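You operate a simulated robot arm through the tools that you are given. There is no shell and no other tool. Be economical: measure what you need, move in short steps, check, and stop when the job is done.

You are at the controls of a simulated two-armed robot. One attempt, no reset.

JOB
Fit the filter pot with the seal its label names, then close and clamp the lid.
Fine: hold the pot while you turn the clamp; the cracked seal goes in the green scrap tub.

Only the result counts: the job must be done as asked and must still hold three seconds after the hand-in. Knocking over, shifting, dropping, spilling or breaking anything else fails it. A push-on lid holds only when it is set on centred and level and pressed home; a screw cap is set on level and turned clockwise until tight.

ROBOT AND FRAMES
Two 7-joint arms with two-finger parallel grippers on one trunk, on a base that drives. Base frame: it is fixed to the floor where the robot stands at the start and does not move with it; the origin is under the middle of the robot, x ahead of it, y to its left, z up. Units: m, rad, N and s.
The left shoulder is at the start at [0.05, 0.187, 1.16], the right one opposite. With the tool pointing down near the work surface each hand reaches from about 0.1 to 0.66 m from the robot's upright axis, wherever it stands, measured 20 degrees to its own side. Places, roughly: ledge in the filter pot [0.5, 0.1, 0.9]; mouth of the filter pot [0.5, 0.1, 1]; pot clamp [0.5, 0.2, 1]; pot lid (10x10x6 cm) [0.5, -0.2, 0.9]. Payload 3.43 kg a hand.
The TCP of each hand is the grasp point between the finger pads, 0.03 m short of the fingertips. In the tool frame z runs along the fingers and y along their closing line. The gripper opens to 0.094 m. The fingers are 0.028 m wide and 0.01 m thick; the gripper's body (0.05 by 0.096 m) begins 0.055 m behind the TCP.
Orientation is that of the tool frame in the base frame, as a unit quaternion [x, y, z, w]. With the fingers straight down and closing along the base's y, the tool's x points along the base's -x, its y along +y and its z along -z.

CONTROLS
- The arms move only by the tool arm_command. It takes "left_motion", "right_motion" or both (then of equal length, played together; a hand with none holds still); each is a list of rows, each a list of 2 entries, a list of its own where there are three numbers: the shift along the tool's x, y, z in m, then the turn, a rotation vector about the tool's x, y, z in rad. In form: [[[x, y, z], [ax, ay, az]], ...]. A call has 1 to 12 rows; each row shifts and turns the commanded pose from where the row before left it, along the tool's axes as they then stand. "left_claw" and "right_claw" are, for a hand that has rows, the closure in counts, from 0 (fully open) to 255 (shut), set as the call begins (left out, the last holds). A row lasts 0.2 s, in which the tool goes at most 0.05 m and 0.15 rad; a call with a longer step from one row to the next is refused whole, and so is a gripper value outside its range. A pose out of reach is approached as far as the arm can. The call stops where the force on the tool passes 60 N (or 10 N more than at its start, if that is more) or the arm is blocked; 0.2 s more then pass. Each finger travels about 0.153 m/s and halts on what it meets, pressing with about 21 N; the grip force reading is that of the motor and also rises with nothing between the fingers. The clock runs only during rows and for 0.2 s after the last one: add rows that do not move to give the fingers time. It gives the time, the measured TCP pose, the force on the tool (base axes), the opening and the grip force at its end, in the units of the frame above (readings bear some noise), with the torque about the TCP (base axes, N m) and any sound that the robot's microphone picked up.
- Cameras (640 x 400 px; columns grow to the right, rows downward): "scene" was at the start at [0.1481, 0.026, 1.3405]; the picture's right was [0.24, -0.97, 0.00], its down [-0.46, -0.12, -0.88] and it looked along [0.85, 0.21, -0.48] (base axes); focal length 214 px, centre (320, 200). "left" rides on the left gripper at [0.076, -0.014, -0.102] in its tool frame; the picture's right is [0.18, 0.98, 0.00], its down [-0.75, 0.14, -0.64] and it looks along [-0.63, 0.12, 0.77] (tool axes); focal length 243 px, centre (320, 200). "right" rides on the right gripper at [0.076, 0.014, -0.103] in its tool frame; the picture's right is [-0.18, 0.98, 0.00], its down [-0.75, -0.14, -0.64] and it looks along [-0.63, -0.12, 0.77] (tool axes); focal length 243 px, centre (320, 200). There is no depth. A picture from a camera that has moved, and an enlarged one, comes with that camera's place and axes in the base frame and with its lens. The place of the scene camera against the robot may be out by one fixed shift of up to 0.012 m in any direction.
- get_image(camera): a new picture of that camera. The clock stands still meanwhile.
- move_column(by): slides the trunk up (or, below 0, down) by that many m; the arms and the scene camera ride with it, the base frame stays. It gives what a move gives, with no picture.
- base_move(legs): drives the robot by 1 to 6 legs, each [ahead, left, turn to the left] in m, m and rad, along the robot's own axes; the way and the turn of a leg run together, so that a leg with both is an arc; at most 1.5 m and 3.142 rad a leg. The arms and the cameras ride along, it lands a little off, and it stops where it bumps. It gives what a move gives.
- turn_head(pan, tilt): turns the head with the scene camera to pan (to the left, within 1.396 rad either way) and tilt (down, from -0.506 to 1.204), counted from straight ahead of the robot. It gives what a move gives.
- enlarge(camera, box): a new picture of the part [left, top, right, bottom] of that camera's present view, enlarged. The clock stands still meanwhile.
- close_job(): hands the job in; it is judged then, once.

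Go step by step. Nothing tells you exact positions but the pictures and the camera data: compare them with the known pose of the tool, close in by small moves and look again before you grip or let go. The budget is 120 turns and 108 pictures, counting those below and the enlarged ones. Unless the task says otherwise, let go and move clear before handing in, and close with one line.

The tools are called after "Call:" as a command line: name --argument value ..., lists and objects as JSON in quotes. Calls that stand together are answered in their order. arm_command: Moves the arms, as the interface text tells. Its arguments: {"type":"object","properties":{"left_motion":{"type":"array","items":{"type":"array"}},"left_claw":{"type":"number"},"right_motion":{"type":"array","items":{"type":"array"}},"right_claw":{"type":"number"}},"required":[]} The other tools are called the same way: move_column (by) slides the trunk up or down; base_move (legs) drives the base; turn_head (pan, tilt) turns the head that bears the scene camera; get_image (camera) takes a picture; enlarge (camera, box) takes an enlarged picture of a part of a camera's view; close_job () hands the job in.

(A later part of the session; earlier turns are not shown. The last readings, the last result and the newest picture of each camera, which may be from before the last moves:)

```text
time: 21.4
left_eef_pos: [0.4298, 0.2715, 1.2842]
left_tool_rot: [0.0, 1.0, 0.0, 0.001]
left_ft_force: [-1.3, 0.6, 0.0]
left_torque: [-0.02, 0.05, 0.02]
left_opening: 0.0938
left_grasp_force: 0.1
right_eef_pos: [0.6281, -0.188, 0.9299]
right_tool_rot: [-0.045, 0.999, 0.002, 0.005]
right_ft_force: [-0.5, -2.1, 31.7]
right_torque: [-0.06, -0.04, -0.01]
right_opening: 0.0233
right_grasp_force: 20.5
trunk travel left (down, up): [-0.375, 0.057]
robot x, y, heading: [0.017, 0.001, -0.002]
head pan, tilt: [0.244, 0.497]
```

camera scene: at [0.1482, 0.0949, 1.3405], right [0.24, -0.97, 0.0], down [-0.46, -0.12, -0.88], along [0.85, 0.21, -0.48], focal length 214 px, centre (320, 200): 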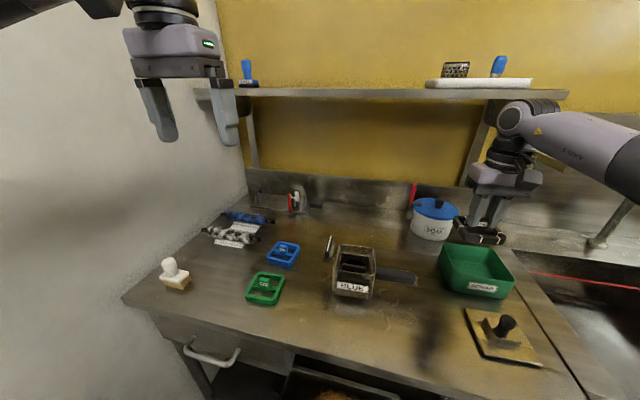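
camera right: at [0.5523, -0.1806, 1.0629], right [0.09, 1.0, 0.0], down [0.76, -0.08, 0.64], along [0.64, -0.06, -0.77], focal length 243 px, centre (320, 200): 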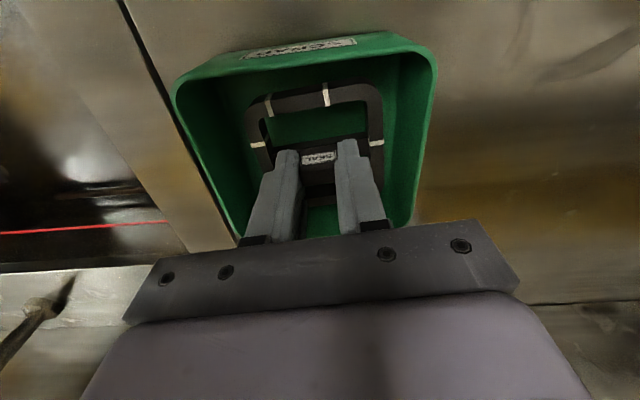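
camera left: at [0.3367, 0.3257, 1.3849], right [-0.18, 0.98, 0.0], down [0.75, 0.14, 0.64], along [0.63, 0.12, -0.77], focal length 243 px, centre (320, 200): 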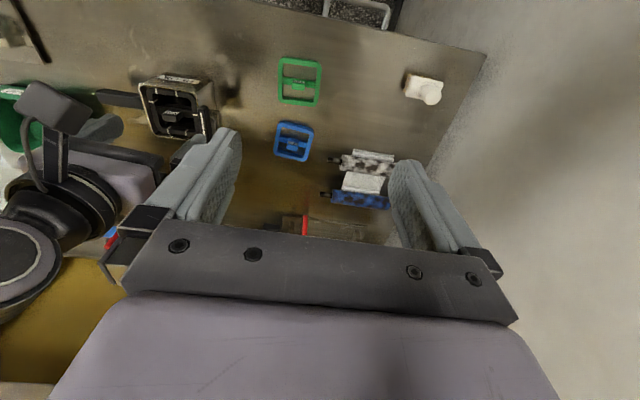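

Contact with the tub floor. Ease off, release partly and lift out.

Call:
arm_command --right_motion '[[[0, 0, -0.004], [0, 0, 0]], [[0, 0, 0], [0, 0, 0]]]'

Call:
arm_command --right_motion '[[[0, 0, 0], [0, 0, 0]], [[0, 0, 0], [0, 0, 0]], [[0, 0, -0.01], [0, 0, 0]], [[0, 0, -0.03], [0, 0, 0]], [[0, 0, -0.04], [0, 0, 0]], [[0, 0, -0.04], [0, 0, 0]], [[0, 0, -0.04], [0, 0, 0]]]' --right_claw 140

Call:
get_image --camera "right"

Call:
get_image --camera "scene"

```text
time: 22.0
left_eef_pos: [0.4319, 0.2709, 1.2838]
left_tool_rot: [0.0, 1.0, -0.001, 0.0]
left_ft_force: [0.1, 0.3, 0.8]
left_torque: [0.02, -0.01, 0.01]
left_opening: 0.0939
left_grasp_force: 0.0
right_eef_pos: [0.6287, -0.1877, 0.9302]
right_tool_rot: [-0.045, 0.999, 0.003, 0.002]
right_ft_force: [3.7, 0.1, 19.0]
right_torque: [-0.07, -0.47, 0.0]
right_opening: 0.0226
right_grasp_force: 20.7
trunk travel left (down, up): [-0.375, 0.057]
robot x, y, heading: [0.015, 0.0018, 0.003]
head pan, tilt: [0.244, 0.497]
```

```text
time: 23.6
left_eef_pos: [0.4324, 0.2702, 1.2822]
left_tool_rot: [0.001, 1.0, 0.0, 0.0]
left_ft_force: [0.1, -0.5, -0.4]
left_torque: [-0.02, -0.02, 0.0]
left_opening: 0.0939
left_grasp_force: 0.1
right_eef_pos: [0.6275, -0.1884, 1.0906]
right_tool_rot: [-0.046, 0.999, 0.001, 0.0]
right_ft_force: [-0.2, -0.9, -0.4]
right_torque: [0.0, 0.0, -0.01]
right_opening: 0.0423
right_grasp_force: 0.0
trunk travel left (down, up): [-0.375, 0.057]
robot x, y, heading: [0.02, -0.0011, -0.003]
head pan, tilt: [0.244, 0.497]
```

```text
71 pictures are left
camera right: at [0.5511, -0.181, 1.1932], right [0.09, 1.0, 0.0], down [0.76, -0.07, 0.64], along [0.64, -0.06, -0.77], focal length 243 px, centre (320, 200)
```

right: 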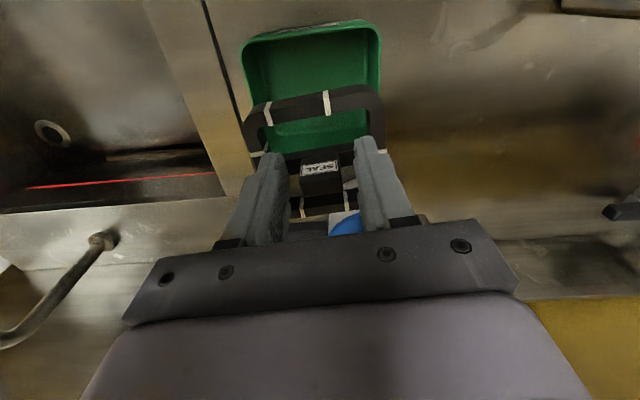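

```text
70 pictures are left
camera scene: at [0.1675, 0.0262, 1.3405], right [0.24, -0.97, 0.0], down [-0.46, -0.12, -0.88], along [0.85, 0.21, -0.48], focal length 214 px, centre (320, 200)
```

scene: 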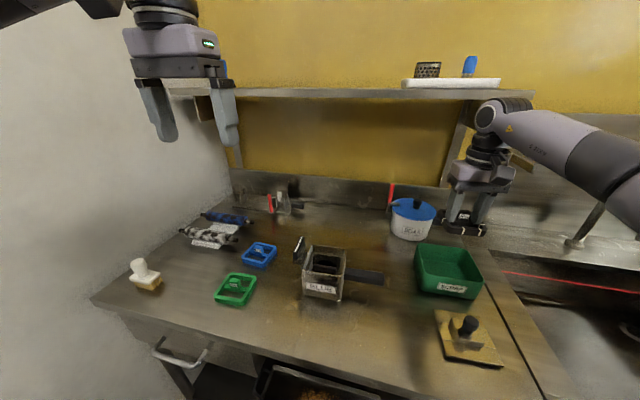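

The seal seems to have come up with the opened fingers. I look closer.

Call:
enlarge --camera "right" --box '[220, 70, 420, 240]'

Call:
enlarge --camera "scene" --box '[420, 150, 520, 250]'

```text
2.35 times, centred on (320, 155) of right
camera zoom: at [0.5511, -0.181, 1.1932], right [0.09, 1.0, 0.0], down [0.76, -0.07, 0.64], along [0.64, -0.06, -0.77], focal length 571 px, centre (320, 306)
```

zoom: 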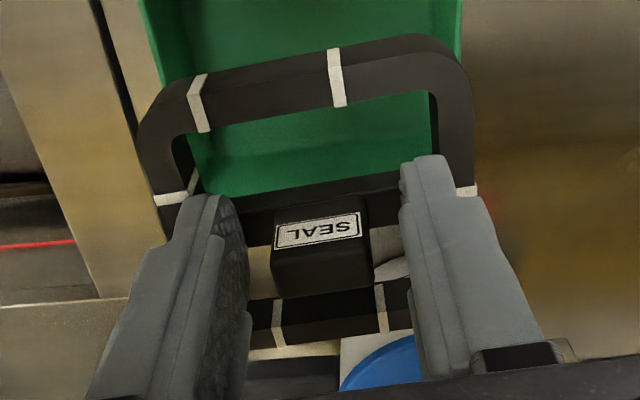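

```text
4.00 times, centred on (470, 200) of scene
camera zoom: at [0.1675, 0.0262, 1.3405], right [0.24, -0.97, 0.0], down [-0.46, -0.12, -0.88], along [0.85, 0.21, -0.48], focal length 858 px, centre (-280, 200)
```

zoom: 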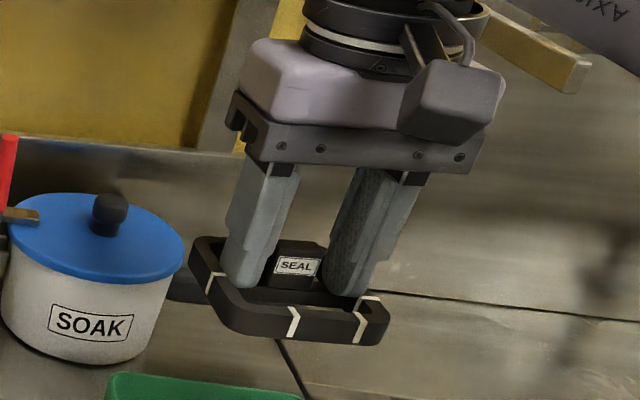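

The opened fingers are pressing outward on the ring and carried it up. I'll lower it back into the tub, then narrow the fingers slightly so it comes loose.

Call:
arm_command --right_motion '[[[0, 0, 0.03], [0, 0, 0]], [[0, 0, 0.03], [0, 0, 0]], [[0, 0, 0.03], [0, 0, 0]], [[0, 0, 0.03], [0, 0, 0]], [[0, 0, 0.02], [0, 0, 0]], [[0, 0, 0.01], [0, 0, 0]], [[0, 0, 0.005], [0, 0, 0]], [[0, 0, 0], [0, 0, 0]]]'

Call:
enlarge --camera "right" --box '[160, 20, 460, 250]'

```text
time: 25.4
left_eef_pos: [0.4329, 0.2706, 1.2817]
left_tool_rot: [0.001, 1.0, 0.0, 0.0]
left_ft_force: [0.8, -0.6, 0.0]
left_torque: [-0.01, 0.01, 0.0]
left_opening: 0.0941
left_grasp_force: 0.1
right_eef_pos: [0.6286, -0.1895, 0.9323]
right_tool_rot: [-0.045, 0.999, 0.002, -0.001]
right_ft_force: [0.6, 1.3, -0.1]
right_torque: [0.03, -0.02, -0.02]
right_opening: 0.0421
right_grasp_force: 0.0
trunk travel left (down, up): [-0.375, 0.057]
robot x, y, heading: [0.0165, -0.0014, -0.002]
head pan, tilt: [0.244, 0.497]
```

```text
1.74 times, centred on (310, 135) of right
camera zoom: at [0.5511, -0.1813, 1.0349], right [0.09, 1.0, 0.0], down [0.76, -0.07, 0.64], along [0.64, -0.06, -0.77], focal length 422 px, centre (337, 313)
```

zoom: 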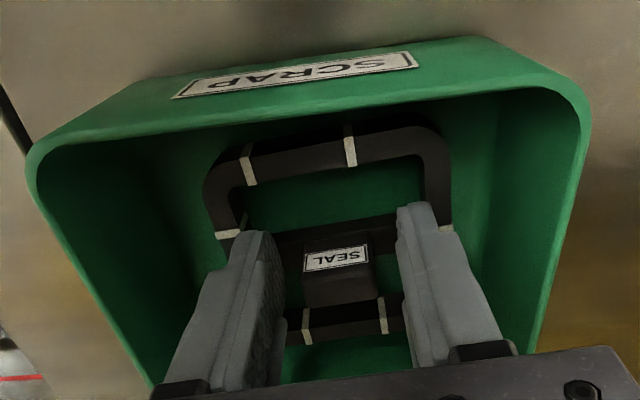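

Narrowing to about 31 mm, then lifting slowly.

Call:
arm_command --right_motion '[[[0, 0, 0], [0, 0, 0]], [[0, 0, 0], [0, 0, 0]], [[0, 0, 0], [0, 0, 0]], [[0, 0, -0.015], [0, 0, 0]], [[0, 0, -0.015], [0, 0, 0]], [[0, 0, 0], [0, 0, 0]]]' --right_claw 170

Call:
enlarge --camera "right" --box '[160, 20, 460, 250]'

```text
time: 26.8
left_eef_pos: [0.4317, 0.2702, 1.2835]
left_tool_rot: [0.001, 1.0, 0.0, -0.001]
left_ft_force: [0.0, 0.3, 0.1]
left_torque: [-0.01, 0.01, 0.0]
left_opening: 0.0936
left_grasp_force: 0.0
right_eef_pos: [0.6292, -0.1898, 0.9635]
right_tool_rot: [-0.046, 0.999, 0.001, -0.001]
right_ft_force: [-0.2, -0.2, 0.0]
right_torque: [0.01, -0.01, 0.0]
right_opening: 0.0312
right_grasp_force: 0.0
trunk travel left (down, up): [-0.375, 0.057]
robot x, y, heading: [0.0187, 0.0006, -0.002]
head pan, tilt: [0.244, 0.497]
```

```text
1.74 times, centred on (310, 135) of right
camera zoom: at [0.5513, -0.181, 1.0666], right [0.09, 1.0, 0.0], down [0.76, -0.08, 0.64], along [0.64, -0.06, -0.77], focal length 422 px, centre (337, 313)
```

zoom: 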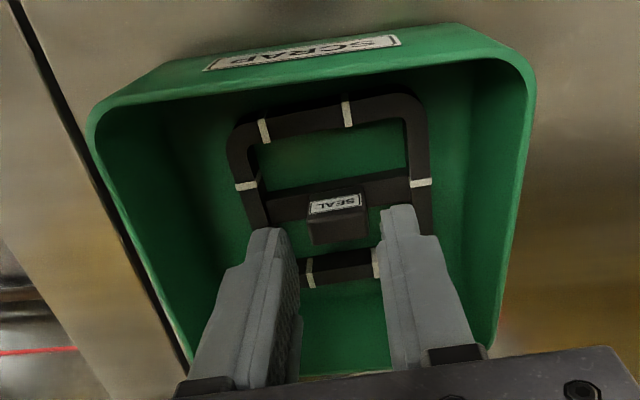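

The cracked seal rests on the tub floor. Next: raise the right hand clear, and bring the left hand above the blue seal to look.

Call:
arm_command --right_motion '[[[0, 0, -0.04], [0, 0, 0]], [[0, 0, -0.04], [0, 0, 0]], [[0, 0, -0.04], [0, 0, 0]], [[0.04, 0, -0.02], [0, 0, 0]], [[0.04, 0, 0], [0, 0, 0]], [[0.04, 0, 0], [0, 0, 0]]]' --left_motion '[[[-0.018, 0.005, 0.028], [0, 0, 0]], [[-0.018, 0.005, 0.028], [0, 0, 0]], [[-0.018, 0.005, 0.028], [0, 0, 0]], [[-0.018, 0.005, 0.028], [0, 0, 0]], [[-0.018, 0.005, 0.028], [0, 0, 0]], [[-0.01, 0.005, 0.02], [0, 0, 0]]]' --left_claw 120

Call:
get_image --camera "left"

Call:
get_image --camera "right"

```text
time: 28.2
left_eef_pos: [0.533, 0.2972, 1.124]
left_tool_rot: [0.001, 1.0, 0.0, 0.0]
left_ft_force: [-0.3, -0.2, 1.0]
left_torque: [0.01, 0.02, -0.01]
left_opening: 0.0497
left_grasp_force: 0.0
right_eef_pos: [0.5086, -0.2007, 1.1025]
right_tool_rot: [-0.044, 0.999, 0.002, 0.0]
right_ft_force: [0.6, -0.1, -0.3]
right_torque: [0.02, -0.01, 0.01]
right_opening: 0.0315
right_grasp_force: 0.1
trunk travel left (down, up): [-0.375, 0.057]
robot x, y, heading: [0.0228, -0.0009, -0.004]
head pan, tilt: [0.244, 0.497]
```

```text
65 pictures are left
camera left: at [0.4561, 0.284, 1.2256], right [-0.18, 0.98, 0.0], down [0.75, 0.14, 0.64], along [0.63, 0.12, -0.77], focal length 243 px, centre (320, 200)
```

left: 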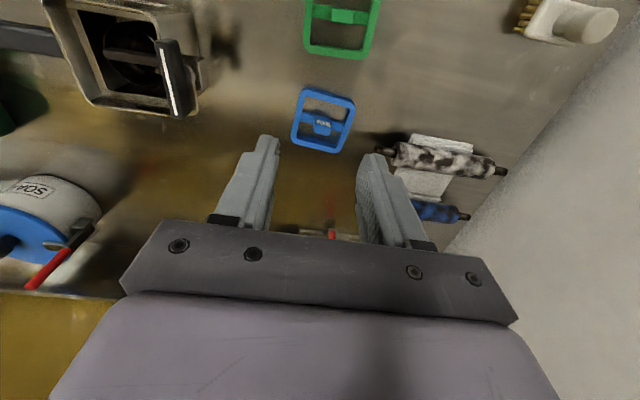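

```text
64 pictures are left
camera right: at [0.431, -0.1927, 1.2056], right [0.1, 1.0, 0.0], down [0.76, -0.08, 0.64], along [0.64, -0.06, -0.77], focal length 243 px, centre (320, 200)
```

right: 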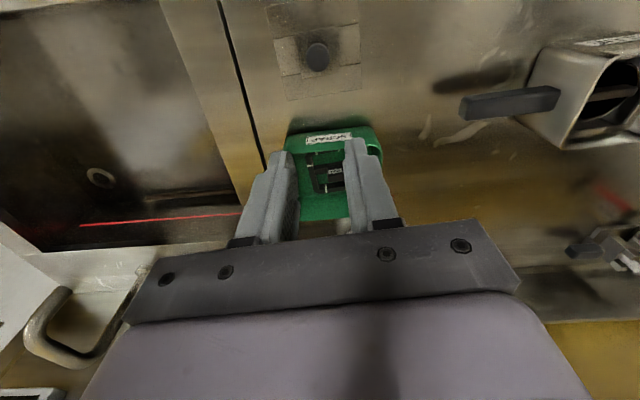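

The cracked seal sits in the tub. I zoom on the blue seal for its yaw and position.

Call:
enlarge --camera "left" --box '[270, 75, 380, 165]'

```text
4.44 times, centred on (325, 120) of left
camera zoom: at [0.4561, 0.284, 1.2256], right [-0.18, 0.98, 0.0], down [0.75, 0.14, 0.64], along [0.63, 0.12, -0.77], focal length 1078 px, centre (298, 556)
```

zoom: 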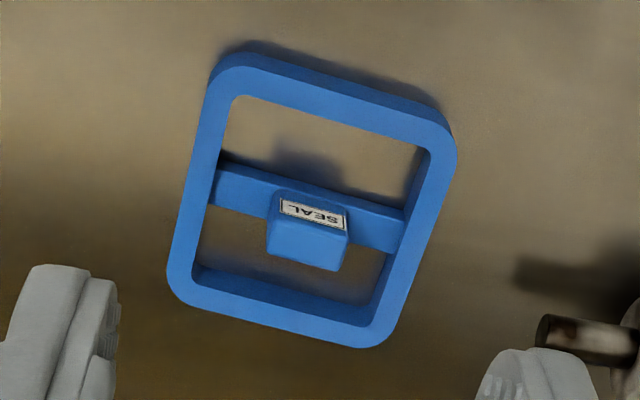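

Blue seal yawed about -0.08 rad, tab near (0.59, 0.31). Lowering with matching yaw for a second, closer view.

Call:
arm_command --left_motion '[[[-0.02, 0.006, 0.03], [0, 0, 0]], [[-0.015, 0.006, 0.03], [0, 0, 0]], [[0, 0, 0.02], [0, 0, 0.082]], [[0, 0, 0], [0, 0, 0]]]'

Call:
enlarge --camera "left" --box '[220, 80, 420, 240]'

```text
time: 29.2
left_eef_pos: [0.5675, 0.3122, 1.0419]
left_tool_rot: [0.043, 0.999, 0.0, 0.0]
left_ft_force: [-0.3, -0.1, -0.4]
left_torque: [0.01, -0.03, -0.01]
left_opening: 0.0497
left_grasp_force: 0.1
right_eef_pos: [0.511, -0.2002, 1.1021]
right_tool_rot: [-0.046, 0.999, 0.002, 0.001]
right_ft_force: [0.1, 0.2, -0.7]
right_torque: [0.01, 0.02, -0.01]
right_opening: 0.0314
right_grasp_force: 0.1
trunk travel left (down, up): [-0.375, 0.057]
robot x, y, heading: [0.0167, 0.0012, 0.001]
head pan, tilt: [0.244, 0.497]
```

```text
2.50 times, centred on (320, 160) of left
camera zoom: at [0.4907, 0.3037, 1.1447], right [-0.1, 0.99, 0.0], down [0.76, 0.08, 0.64], along [0.64, 0.06, -0.77], focal length 606 px, centre (320, 300)
```

zoom: 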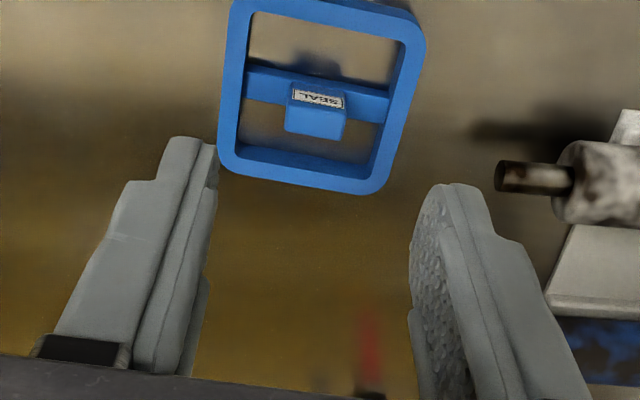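

I need a better baseline for height, so I'll back off toward the robot and look again.

Call:
arm_command --left_motion '[[[0.045, 0, 0], [0, 0, 0]], [[0.045, 0, 0], [0, 0, 0]], [[0, 0, 0], [0, 0, 0]]]'

Call:
enlarge --camera "left" --box '[220, 120, 420, 280]'

```text
time: 30.0
left_eef_pos: [0.4795, 0.319, 1.0435]
left_tool_rot: [0.042, 0.999, 0.0, 0.0]
left_ft_force: [0.9, 0.4, 0.0]
left_torque: [0.0, -0.04, -0.04]
left_opening: 0.0498
left_grasp_force: 0.0
right_eef_pos: [0.5094, -0.1998, 1.1022]
right_tool_rot: [-0.046, 0.999, 0.002, 0.0]
right_ft_force: [0.0, 0.8, 0.5]
right_torque: [-0.02, -0.01, 0.0]
right_opening: 0.0313
right_grasp_force: 0.1
trunk travel left (down, up): [-0.375, 0.057]
robot x, y, heading: [0.0213, -0.0024, -0.002]
head pan, tilt: [0.244, 0.497]
```

```text
2.50 times, centred on (320, 200) of left
camera zoom: at [0.4014, 0.3112, 1.1455], right [-0.1, 0.99, 0.0], down [0.76, 0.08, 0.64], along [0.64, 0.06, -0.77], focal length 606 px, centre (320, 200)
```

zoom: 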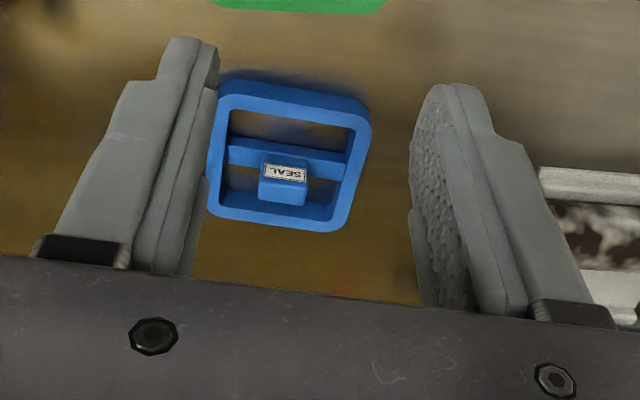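

Blue tab top is at about (0.590, 0.311, 0.913). Approaching with a 36 mm opening to 5 cm above the grip height.

Call:
arm_command --left_motion '[[[-0.04, 0, 0], [0, 0, 0]], [[-0.04, 0.001, 0], [0, 0, 0]], [[-0.0308, 0, 0.01], [0, 0, 0]], [[0, 0, 0.03], [0, 0, 0]], [[0, 0, 0.03], [0, 0, 0]], [[0, 0, 0], [0, 0, 0]]]' --left_claw 157

Call:
enlarge --camera "left" --box '[220, 80, 420, 240]'

```text
time: 31.4
left_eef_pos: [0.5875, 0.3098, 0.9735]
left_tool_rot: [0.043, 0.999, 0.0, 0.0]
left_ft_force: [-0.4, -0.1, 0.1]
left_torque: [0.02, 0.02, -0.01]
left_opening: 0.0361
left_grasp_force: 0.1
right_eef_pos: [0.5094, -0.1999, 1.1033]
right_tool_rot: [-0.045, 0.999, 0.002, 0.0]
right_ft_force: [0.4, 0.4, -0.3]
right_torque: [-0.01, -0.02, -0.02]
right_opening: 0.0314
right_grasp_force: 0.0
trunk travel left (down, up): [-0.375, 0.057]
robot x, y, heading: [0.022, -0.0001, -0.002]
head pan, tilt: [0.244, 0.497]
```

```text
2.50 times, centred on (320, 160) of left
camera zoom: at [0.5106, 0.3029, 1.0761], right [-0.1, 0.99, 0.0], down [0.76, 0.08, 0.64], along [0.64, 0.06, -0.77], focal length 606 px, centre (320, 300)
```

zoom: 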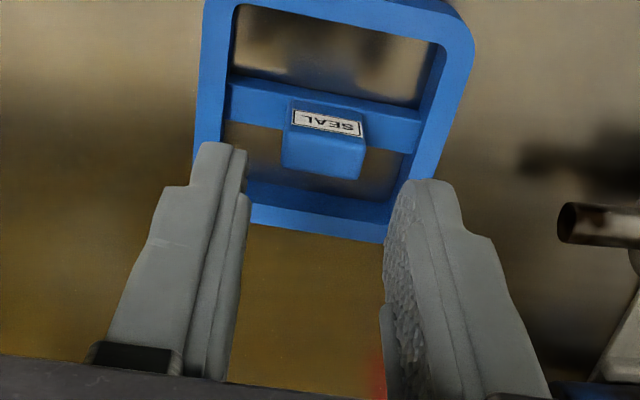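

Alignment is good. Descend to TCP 0.928.

Call:
arm_command --left_motion '[[[-0.0015, 0.002, 0.015], [0, 0, 0]], [[0, 0, 0.015], [0, 0, 0]], [[0, 0, 0.01], [0, 0, 0]], [[0, 0, 0.0055], [0, 0, 0]], [[0, 0, 0], [0, 0, 0]]]'

Call:
enlarge --camera "left" --box '[220, 80, 420, 240]'

```text
time: 32.6
left_eef_pos: [0.5912, 0.3126, 0.9278]
left_tool_rot: [0.042, 0.999, 0.0, -0.001]
left_ft_force: [0.0, -0.8, -0.2]
left_torque: [-0.01, 0.01, 0.01]
left_opening: 0.0361
left_grasp_force: 0.1
right_eef_pos: [0.5105, -0.2008, 1.1019]
right_tool_rot: [-0.045, 0.999, 0.001, 0.0]
right_ft_force: [-0.4, 0.4, -0.2]
right_torque: [-0.03, 0.0, -0.03]
right_opening: 0.031
right_grasp_force: 0.1
trunk travel left (down, up): [-0.375, 0.057]
robot x, y, heading: [0.0161, -0.0001, -0.0]
head pan, tilt: [0.244, 0.497]
```

```text
2.50 times, centred on (320, 160) of left
camera zoom: at [0.5132, 0.3047, 1.0305], right [-0.1, 0.99, 0.0], down [0.76, 0.08, 0.64], along [0.64, 0.06, -0.77], focal length 606 px, centre (320, 300)
```

zoom: 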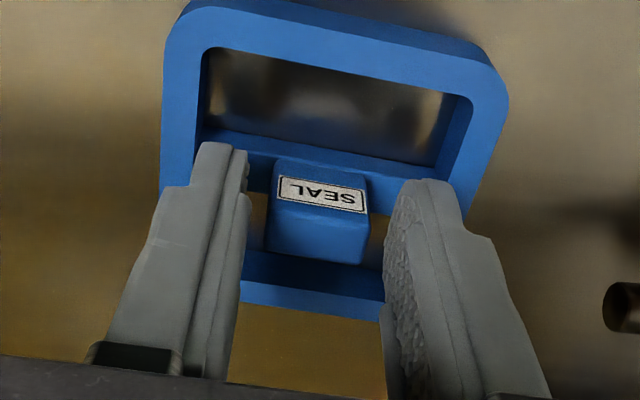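

Straddling the tab; closing.

Call:
arm_command --left_motion '[[[0, 0, 0], [0, 0, 0]], [[0, 0, 0], [0, 0, 0]], [[0, 0, 0], [0, 0, 0]]]' --left_claw 255

Call:
arm_command --left_motion '[[[0, 0, -0.02], [0, 0, 0]], [[0, 0, -0.03], [0, 0, 0]], [[0, 0, -0.04], [0, 0, 0]], [[0, 0, -0.04], [0, 0, 0]], [[0, 0, -0.04], [0, 0, 0]], [[0, 0, 0], [0, 0, -0.082]], [[0, 0, 0], [0, 0, -0.09]], [[0, 0, 0], [0, 0, 0]]]'

Call:
get_image --camera "left"

Call:
get_image --camera "scene"

```text
time: 33.4
left_eef_pos: [0.591, 0.3119, 0.9292]
left_tool_rot: [0.042, 0.999, 0.0, 0.0]
left_ft_force: [-0.4, 0.0, 1.1]
left_torque: [-0.01, -0.07, -0.02]
left_opening: 0.0229
left_grasp_force: 21.4
right_eef_pos: [0.5086, -0.2008, 1.1042]
right_tool_rot: [-0.045, 0.999, 0.002, 0.001]
right_ft_force: [-0.1, 0.3, -0.4]
right_torque: [0.01, 0.01, 0.04]
right_opening: 0.0312
right_grasp_force: 0.0
trunk travel left (down, up): [-0.375, 0.057]
robot x, y, heading: [0.0214, -0.0006, -0.0]
head pan, tilt: [0.244, 0.497]
```

```text
time: 35.2
left_eef_pos: [0.5904, 0.314, 1.0958]
left_tool_rot: [-0.045, 0.999, 0.0, -0.001]
left_ft_force: [0.0, 0.6, 0.0]
left_torque: [0.02, 0.02, 0.01]
left_opening: 0.0229
left_grasp_force: 20.9
right_eef_pos: [0.5096, -0.201, 1.1031]
right_tool_rot: [-0.045, 0.999, 0.003, -0.001]
right_ft_force: [-0.6, 0.1, -1.4]
right_torque: [-0.02, 0.02, -0.01]
right_opening: 0.0313
right_grasp_force: 0.1
trunk travel left (down, up): [-0.375, 0.057]
robot x, y, heading: [0.0198, -0.0018, 0.001]
head pan, tilt: [0.244, 0.497]
```

```text
58 pictures are left
camera left: at [0.5153, 0.2917, 1.1993], right [-0.27, 0.96, 0.0], down [0.74, 0.21, 0.64], along [0.62, 0.17, -0.77], focal length 243 px, centre (320, 200)
```

left: 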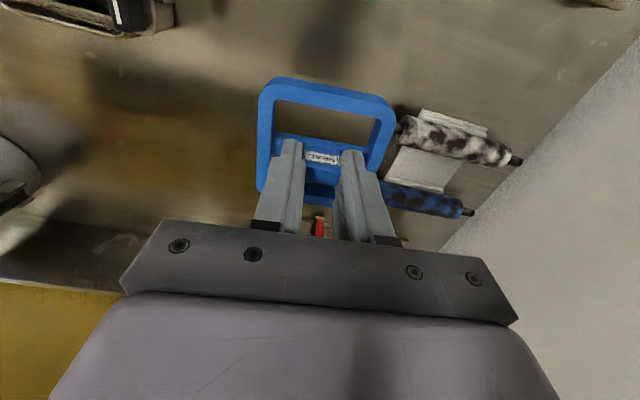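

```text
57 pictures are left
camera scene: at [0.1679, 0.0257, 1.3405], right [0.24, -0.97, 0.0], down [-0.46, -0.11, -0.88], along [0.85, 0.21, -0.48], focal length 214 px, centre (320, 200)
```

scene: 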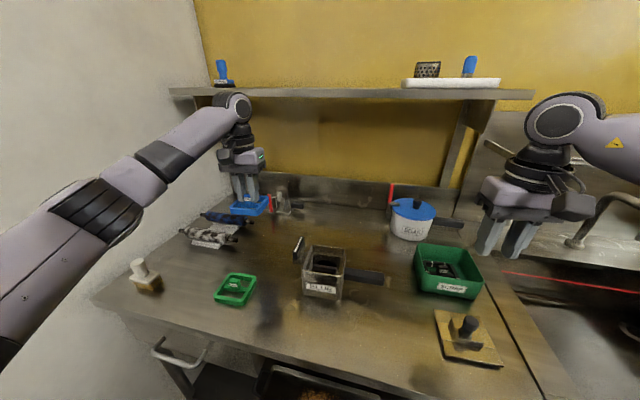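

The blue seal is held, turned to the pot's yaw. Raising a little to clear the clamp lever and moving over the pot.

Call:
arm_command --left_motion '[[[0, 0, -0.02], [0, 0, 0]], [[0, 0, -0.02], [0, 0, 0]], [[0.01165, -0.0344, 0], [0, 0, 0]], [[0.01165, -0.0344, 0], [0, 0, 0]], [[0.01165, -0.0344, 0], [0, 0, 0]], [[0.01165, -0.0344, 0], [0, 0, 0]], [[0.01165, -0.0344, 0], [0, 0, 0]], [[0.01165, -0.0344, 0], [0, 0, 0]], [[0, 0, 0], [0, 0, 0]]]'

Call:
get_image --camera "left"

Call:
enlarge --camera "scene" --box '[240, 150, 400, 310]'

```text
time: 37.2
left_eef_pos: [0.5378, 0.1015, 1.1366]
left_tool_rot: [-0.043, 0.999, -0.001, -0.001]
left_ft_force: [-0.5, 0.9, 0.0]
left_torque: [-0.03, -0.02, 0.06]
left_opening: 0.023
left_grasp_force: 21.0
right_eef_pos: [0.5089, -0.1994, 1.1032]
right_tool_rot: [-0.045, 0.999, 0.002, 0.0]
right_ft_force: [-0.6, 0.2, -0.3]
right_torque: [0.0, 0.0, -0.01]
right_opening: 0.0313
right_grasp_force: 0.1
trunk travel left (down, up): [-0.375, 0.057]
robot x, y, heading: [0.022, 0.001, -0.005]
head pan, tilt: [0.244, 0.497]
```

```text
56 pictures are left
camera left: at [0.4631, 0.0807, 1.2396], right [-0.27, 0.96, 0.0], down [0.74, 0.21, 0.64], along [0.62, 0.17, -0.77], focal length 243 px, centre (320, 200)
```

left: 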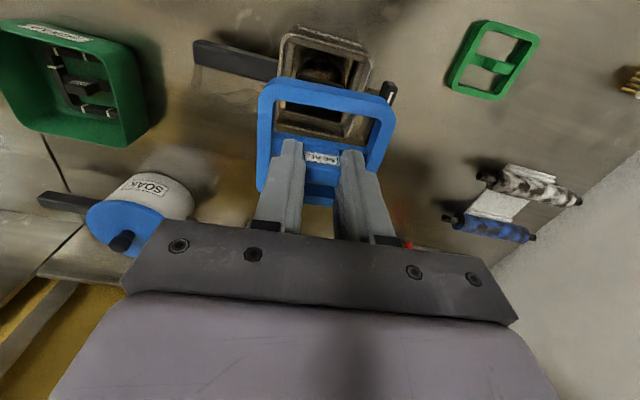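

```text
2.50 times, centred on (320, 230) of scene
camera zoom: at [0.1679, 0.026, 1.3405], right [0.24, -0.97, 0.0], down [-0.46, -0.11, -0.88], along [0.85, 0.21, -0.48], focal length 536 px, centre (320, 125)
```

zoom: 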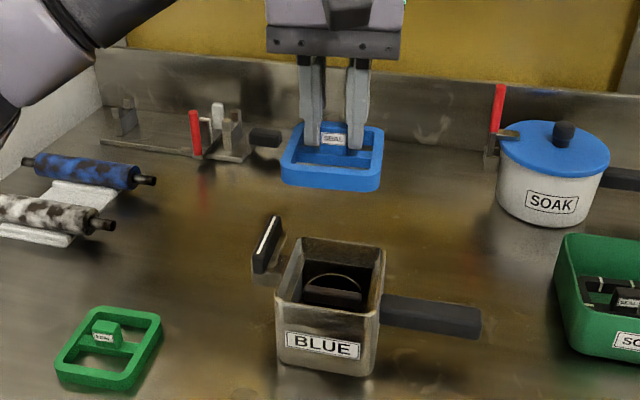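

Over the pot. Lowering to just above the rim and checking.

Call:
arm_command --left_motion '[[[-0.0015, 0.0007, 0.03], [0, 0, 0]], [[0, 0, 0.03], [0, 0, 0]], [[0, 0, 0.025], [0, 0, 0]], [[0, 0, 0], [0, 0, 0]]]'

Call:
enlarge --camera "left" --box '[200, 40, 440, 230]'

Call:
enlarge --camera "scene" --box '[250, 180, 390, 310]'

```text
time: 38.2
left_eef_pos: [0.5404, 0.1031, 1.0522]
left_tool_rot: [-0.043, 0.999, 0.0, 0.0]
left_ft_force: [-0.3, 0.5, -0.2]
left_torque: [0.01, 0.03, -0.04]
left_opening: 0.0227
left_grasp_force: 20.5
right_eef_pos: [0.5092, -0.2, 1.1029]
right_tool_rot: [-0.045, 0.999, 0.001, -0.001]
right_ft_force: [-0.9, -0.1, 0.7]
right_torque: [-0.01, 0.01, -0.02]
right_opening: 0.0311
right_grasp_force: 0.1
trunk travel left (down, up): [-0.375, 0.057]
robot x, y, heading: [0.0189, 0.0015, -0.0]
head pan, tilt: [0.244, 0.497]
```

```text
2.11 times, centred on (320, 135) of left
camera zoom: at [0.4652, 0.0814, 1.1543], right [-0.27, 0.96, 0.0], down [0.74, 0.21, 0.64], along [0.62, 0.17, -0.77], focal length 511 px, centre (320, 337)
```

zoom: 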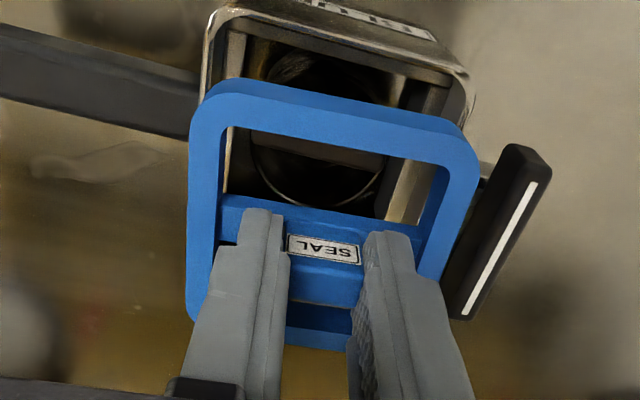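

```text
3.08 times, centred on (320, 245) of scene
camera zoom: at [0.1678, 0.0256, 1.3405], right [0.24, -0.97, 0.0], down [-0.46, -0.11, -0.88], along [0.85, 0.21, -0.48], focal length 660 px, centre (320, 62)
```

zoom: 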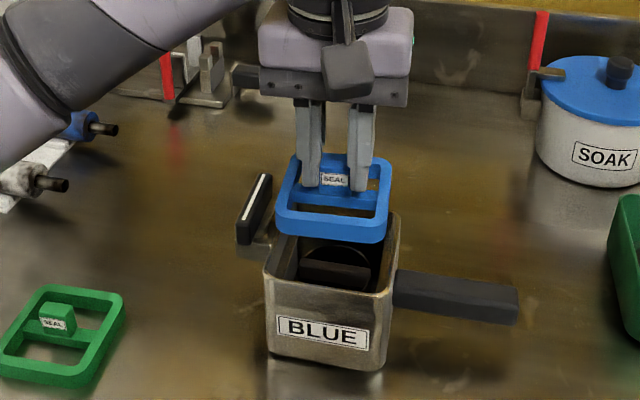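

Yaw matches. Lowering the seal into the mouth in small steps.

Call:
arm_command --left_motion '[[[0.001, -0.001, 0.008], [0, 0, 0]], [[0, 0, 0.008], [0, 0, 0]], [[0, 0, 0.008], [0, 0, 0]], [[0, 0, 0.008], [0, 0, 0]], [[0, 0, 0], [0, 0, 0]]]'

Call:
enlarge --camera "left" --box '[200, 40, 440, 230]'

Call:
enlarge --camera "scene" --box '[270, 200, 370, 300]'

```text
time: 39.4
left_eef_pos: [0.5382, 0.1003, 1.0206]
left_tool_rot: [-0.043, 0.999, 0.0, -0.001]
left_ft_force: [-0.2, 0.5, 0.3]
left_torque: [0.0, 0.0, 0.02]
left_opening: 0.023
left_grasp_force: 20.8
right_eef_pos: [0.509, -0.2007, 1.1028]
right_tool_rot: [-0.045, 0.999, 0.002, 0.0]
right_ft_force: [0.1, -0.4, 0.4]
right_torque: [0.05, 0.0, 0.02]
right_opening: 0.0315
right_grasp_force: 0.0
trunk travel left (down, up): [-0.375, 0.057]
robot x, y, heading: [0.0201, 0.0006, -0.002]
head pan, tilt: [0.244, 0.497]
```

```text
2.11 times, centred on (320, 135) of left
camera zoom: at [0.4639, 0.0801, 1.1227], right [-0.27, 0.96, 0.0], down [0.74, 0.21, 0.64], along [0.62, 0.17, -0.77], focal length 511 px, centre (320, 337)
```

zoom: 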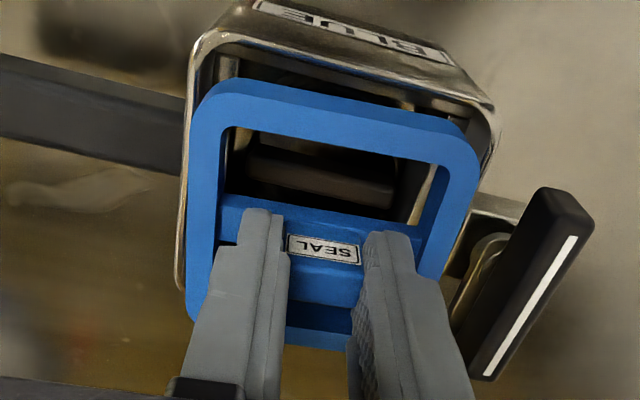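

```text
4.00 times, centred on (320, 250) of scene
camera zoom: at [0.1678, 0.0256, 1.3405], right [0.24, -0.97, 0.0], down [-0.46, -0.11, -0.88], along [0.85, 0.21, -0.48], focal length 858 px, centre (320, 0)
```

zoom: 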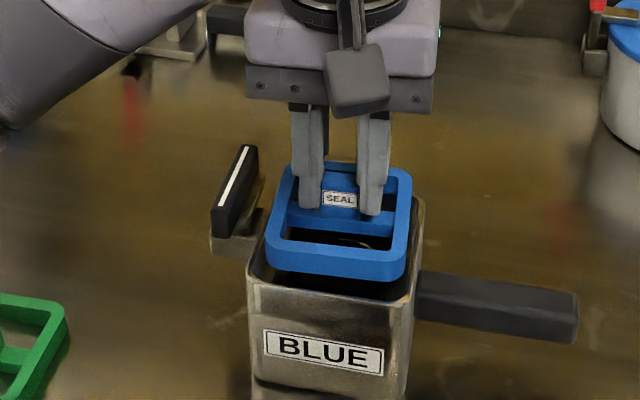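

Centred in the mouth. Continuing down to the seat.

Call:
arm_command --left_motion '[[[-0.001, 0.0015, 0.006], [0, 0, 0]], [[0, 0, 0.006], [0, 0, 0]], [[0, 0, 0.006], [0, 0, 0]], [[0, 0, 0.005], [0, 0, 0]], [[0, 0, 0], [0, 0, 0]]]'

Call:
enlarge --camera "left" --box '[200, 40, 440, 230]'

```text
time: 40.6
left_eef_pos: [0.5406, 0.1027, 0.9966]
left_tool_rot: [-0.044, 0.999, 0.0, 0.001]
left_ft_force: [0.7, -0.4, 0.4]
left_torque: [-0.02, -0.02, -0.02]
left_opening: 0.023
left_grasp_force: 20.8
right_eef_pos: [0.5083, -0.1995, 1.1024]
right_tool_rot: [-0.045, 0.999, 0.001, 0.0]
right_ft_force: [-0.3, -0.4, -0.7]
right_torque: [0.0, 0.01, -0.01]
right_opening: 0.0312
right_grasp_force: 0.0
trunk travel left (down, up): [-0.375, 0.057]
robot x, y, heading: [0.0192, 0.0008, 0.001]
head pan, tilt: [0.244, 0.497]
```

```text
2.11 times, centred on (320, 135) of left
camera zoom: at [0.4652, 0.0814, 1.099], right [-0.27, 0.96, 0.0], down [0.74, 0.21, 0.64], along [0.62, 0.17, -0.77], focal length 511 px, centre (320, 337)
```

zoom: 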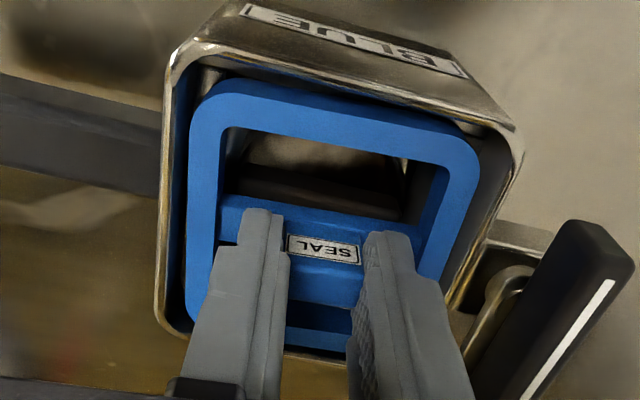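

Inside the pot with no contact. Last few millimetres to the ledge.

Call:
arm_command --left_motion '[[[0, 0.001, 0.003], [0, 0, 0]], [[0, 0, 0.003], [0, 0, 0]], [[0, 0, 0.002], [0, 0, 0]], [[0, 0, 0], [0, 0, 0]]]'

```text
time: 41.6
left_eef_pos: [0.5406, 0.1036, 0.9909]
left_tool_rot: [-0.043, 0.999, 0.0, 0.001]
left_ft_force: [3.8, 1.9, 13.8]
left_torque: [0.02, 0.22, -0.01]
left_opening: 0.0227
left_grasp_force: 20.8
right_eef_pos: [0.5101, -0.2011, 1.1024]
right_tool_rot: [-0.044, 0.999, 0.002, 0.0]
right_ft_force: [1.3, 0.2, -0.2]
right_torque: [0.01, -0.01, 0.0]
right_opening: 0.0311
right_grasp_force: 0.1
trunk travel left (down, up): [-0.375, 0.057]
robot x, y, heading: [0.0191, -0.0029, -0.002]
head pan, tilt: [0.244, 0.497]
```

Seated on the ledge at the expected height. Ease, release slightly (31 mm) and lift.

Call:
arm_command --left_motion '[[[0, 0, -0.0025], [0, 0, 0]], [[0, 0, 0], [0, 0, 0]], [[0, 0, 0], [0, 0, 0]], [[0, 0, -0.01], [0, 0, 0]], [[0, 0, -0.02], [0, 0, 0]], [[0, 0, 0], [0, 0, 0]]]' --left_claw 172

Call:
get_image --camera "left"

```text
time: 43.0
left_eef_pos: [0.541, 0.1027, 1.0219]
left_tool_rot: [-0.044, 0.999, -0.001, -0.001]
left_ft_force: [0.7, -0.2, -1.1]
left_torque: [0.01, 0.01, -0.02]
left_opening: 0.0307
left_grasp_force: 0.1
right_eef_pos: [0.5088, -0.1994, 1.1034]
right_tool_rot: [-0.046, 0.999, 0.002, -0.001]
right_ft_force: [-0.2, 0.0, -0.2]
right_torque: [-0.01, 0.03, -0.02]
right_opening: 0.0313
right_grasp_force: 0.1
trunk travel left (down, up): [-0.375, 0.057]
robot x, y, heading: [0.0217, -0.0019, -0.0]
head pan, tilt: [0.244, 0.497]
```

```text
49 pictures are left
camera left: at [0.4658, 0.0813, 1.1242], right [-0.27, 0.96, 0.0], down [0.74, 0.21, 0.64], along [0.62, 0.17, -0.77], focal length 243 px, centre (320, 200)
```

left: 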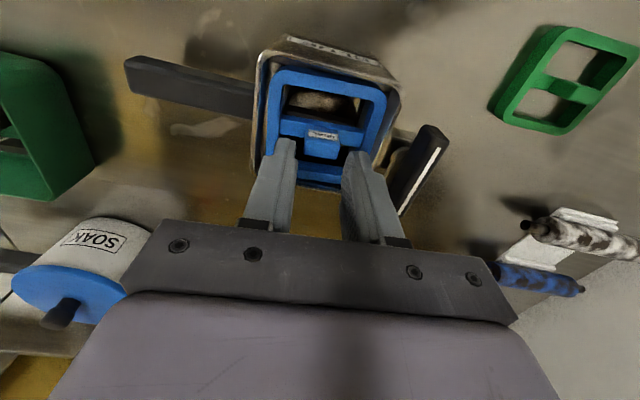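

The blue seal sits level in the pot. Left hand goes up and aside; right hand moves over the lid to look.

Call:
arm_command --left_motion '[[[0, 0, -0.04], [0, 0, 0]], [[0, 0, -0.04], [0, 0, 0]], [[0, 0, -0.04], [0, 0, 0]], [[0, 0.04, 0], [0, 0, 0]], [[0, 0.04, 0], [0, 0, 0]], [[0, 0.04, 0], [0, 0, 0]], [[0, 0.04, 0], [0, 0, 0]], [[0, 0.04, 0], [0, 0, 0]]]' --right_motion '[[[0.03, 0, 0], [0, 0, 0]], [[0.03, 0, 0], [0, 0, 0]], [[0.02, 0, 0], [0, 0, 0.09]], [[0, 0, 0], [0, 0, 0]], [[0, 0, 0], [0, 0, 0]], [[0, 0, 0], [0, 0, 0]], [[0, 0, 0], [0, 0, 0]], [[0, 0, 0], [0, 0, 0]]]' --right_claw 90

Call:
enlarge --camera "right" --box '[200, 40, 440, 230]'

Call:
enlarge --camera "scene" --box '[250, 200, 410, 310]'

Call:
enlarge --camera "scene" --box '[410, 290, 530, 380]'

```text
time: 44.8
left_eef_pos: [0.5204, 0.3017, 1.1403]
left_tool_rot: [-0.043, 0.999, 0.0, -0.001]
left_ft_force: [0.4, -0.3, 0.8]
left_torque: [-0.03, -0.02, 0.0]
left_opening: 0.0308
left_grasp_force: 0.1
right_eef_pos: [0.4299, -0.2091, 1.1009]
right_tool_rot: [-0.001, 1.0, 0.002, -0.001]
right_ft_force: [0.0, 0.6, -0.2]
right_torque: [0.01, 0.02, 0.02]
right_opening: 0.0607
right_grasp_force: 0.2
trunk travel left (down, up): [-0.375, 0.057]
robot x, y, heading: [0.0217, -0.0036, -0.002]
head pan, tilt: [0.244, 0.497]
```

```text
2.11 times, centred on (320, 135) of right
camera zoom: at [0.3542, -0.1931, 1.2048], right [0.18, 0.98, 0.0], down [0.75, -0.14, 0.64], along [0.63, -0.12, -0.77], focal length 511 px, centre (320, 337)
```

zoom: 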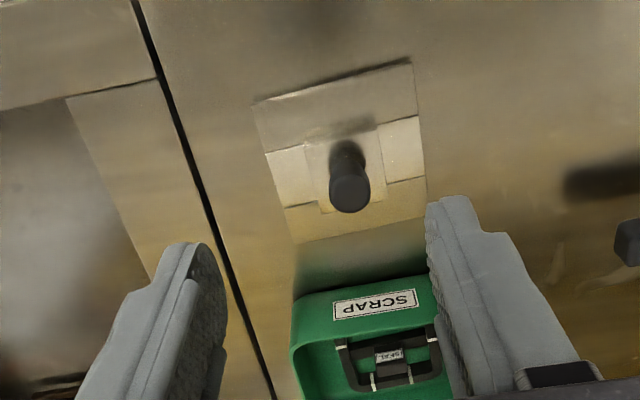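

```text
3.64 times, centred on (330, 255) of scene
camera zoom: at [0.1676, 0.0263, 1.3405], right [0.24, -0.97, 0.0], down [-0.46, -0.12, -0.88], along [0.85, 0.21, -0.48], focal length 780 px, centre (284, 0)
```

zoom: 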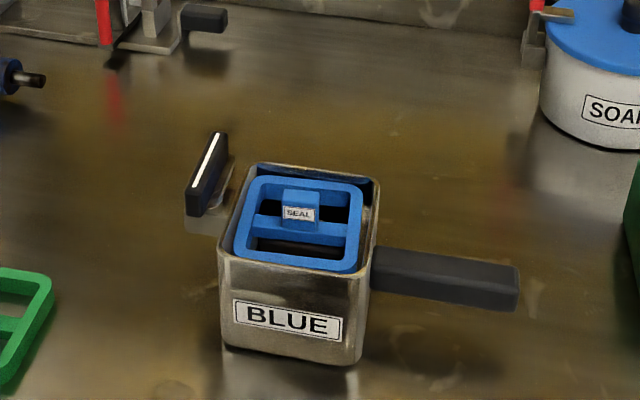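

```text
4.44 times, centred on (470, 335) of scene
camera zoom: at [0.1676, 0.0263, 1.3405], right [0.24, -0.97, 0.0], down [-0.46, -0.12, -0.88], along [0.85, 0.21, -0.48], focal length 953 px, centre (-347, -400)
```

zoom: 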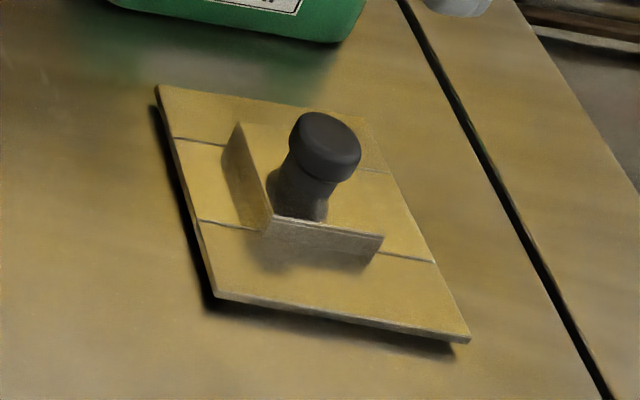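

Blue seal is in, and the lid's knob top is at about (0.472, -0.198, 0.943), lid yaw ≈ 0.055, nearly the pot's. Moving over the knob and descending to just above it.

Call:
arm_command --right_motion '[[[-0.042, 0.011, 0], [0, 0, 0]], [[0, 0, 0.03], [0, 0, -0.055]], [[0, 0, 0.04], [0, 0, 0]], [[0, 0, 0.04], [0, 0, 0]], [[0, 0, 0], [0, 0, 0]]]'

Call:
enlarge --camera "right" --box '[200, 60, 440, 250]'

Call:
enlarge --camera "scene" --box '[410, 270, 530, 380]'

```text
time: 46.0
left_eef_pos: [0.5203, 0.301, 1.1417]
left_tool_rot: [-0.044, 0.999, 0.001, 0.0]
left_ft_force: [0.3, 0.3, 0.3]
left_torque: [0.02, 0.01, -0.01]
left_opening: 0.0305
left_grasp_force: 0.1
right_eef_pos: [0.4726, -0.1963, 0.9926]
right_tool_rot: [-0.028, 1.0, 0.002, 0.0]
right_ft_force: [-0.4, -0.3, 0.1]
right_torque: [0.06, -0.01, 0.01]
right_opening: 0.0609
right_grasp_force: 0.0
trunk travel left (down, up): [-0.375, 0.057]
robot x, y, heading: [0.0212, 0.0019, -0.005]
head pan, tilt: [0.244, 0.497]
```

```text
2.11 times, centred on (320, 155) of right
camera zoom: at [0.3947, -0.1865, 1.0946], right [0.13, 0.99, 0.0], down [0.76, -0.1, 0.64], along [0.64, -0.08, -0.77], focal length 511 px, centre (320, 295)
```

zoom: 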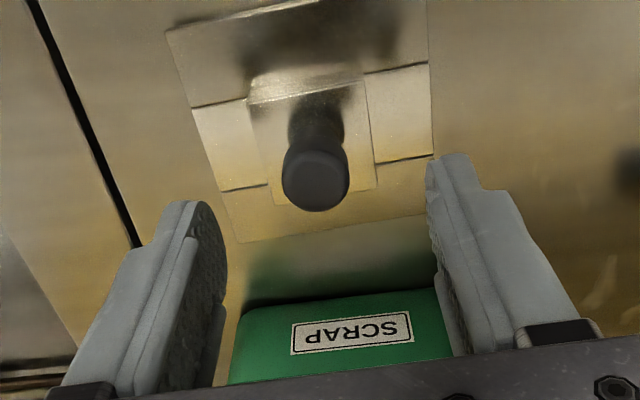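

```text
3.64 times, centred on (470, 325) of scene
camera zoom: at [0.1678, 0.0258, 1.3405], right [0.24, -0.97, 0.0], down [-0.46, -0.11, -0.88], along [0.85, 0.21, -0.48], focal length 780 px, centre (-226, -254)
```

zoom: 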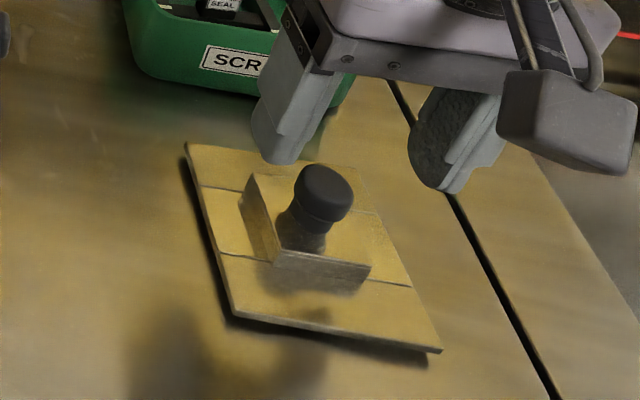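

Knob centred between the fingers. Descending to TCP ~0.946.

Call:
arm_command --right_motion '[[[0.001, -0.0015, 0.015], [0, 0, 0]], [[0, 0, 0.015], [0, 0, 0]], [[0, 0, 0.01], [0, 0, 0]], [[0, 0, 0.006], [0, 0, 0]], [[0, 0, 0], [0, 0, 0]]]'

Call:
enlarge --camera "right" --box '[200, 60, 440, 250]'

Call:
enlarge --camera "scene" --box '[410, 270, 530, 380]'

```text
time: 47.2
left_eef_pos: [0.5209, 0.3012, 1.1413]
left_tool_rot: [-0.044, 0.999, 0.0, 0.0]
left_ft_force: [-0.6, 0.5, 0.0]
left_torque: [0.02, 0.0, 0.0]
left_opening: 0.0307
left_grasp_force: 0.0
right_eef_pos: [0.4705, -0.1988, 0.9473]
right_tool_rot: [-0.028, 1.0, 0.001, -0.001]
right_ft_force: [0.7, -0.4, 0.3]
right_torque: [0.05, -0.01, -0.01]
right_opening: 0.0606
right_grasp_force: 0.0
trunk travel left (down, up): [-0.375, 0.057]
robot x, y, heading: [0.0152, -0.003, -0.001]
head pan, tilt: [0.244, 0.497]
```

```text
2.11 times, centred on (320, 155) of right
camera zoom: at [0.3934, -0.1867, 1.0494], right [0.13, 0.99, 0.0], down [0.76, -0.1, 0.64], along [0.64, -0.08, -0.77], focal length 511 px, centre (320, 295)
```

zoom: 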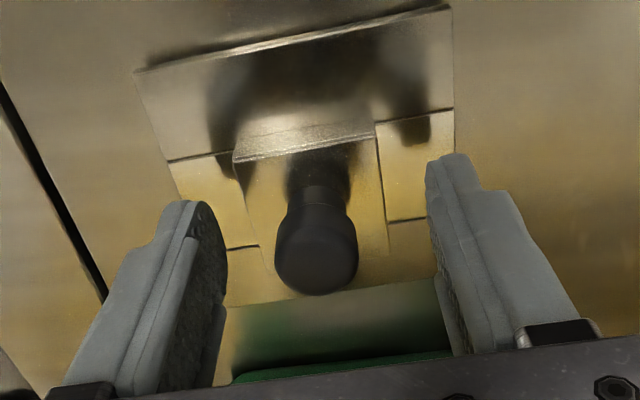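

```text
3.64 times, centred on (470, 325) of scene
camera zoom: at [0.1678, 0.0257, 1.3405], right [0.24, -0.97, 0.0], down [-0.46, -0.11, -0.88], along [0.85, 0.21, -0.48], focal length 780 px, centre (-226, -254)
```

zoom: 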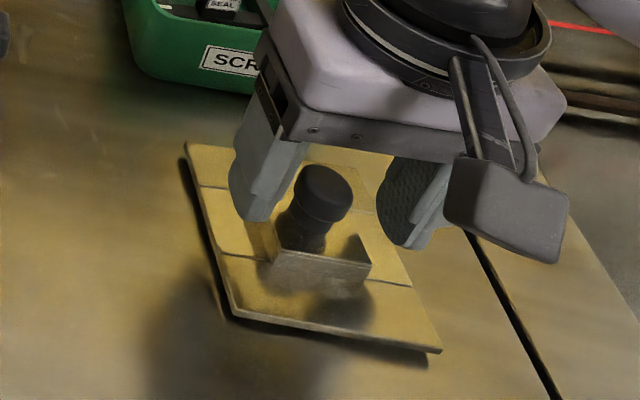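

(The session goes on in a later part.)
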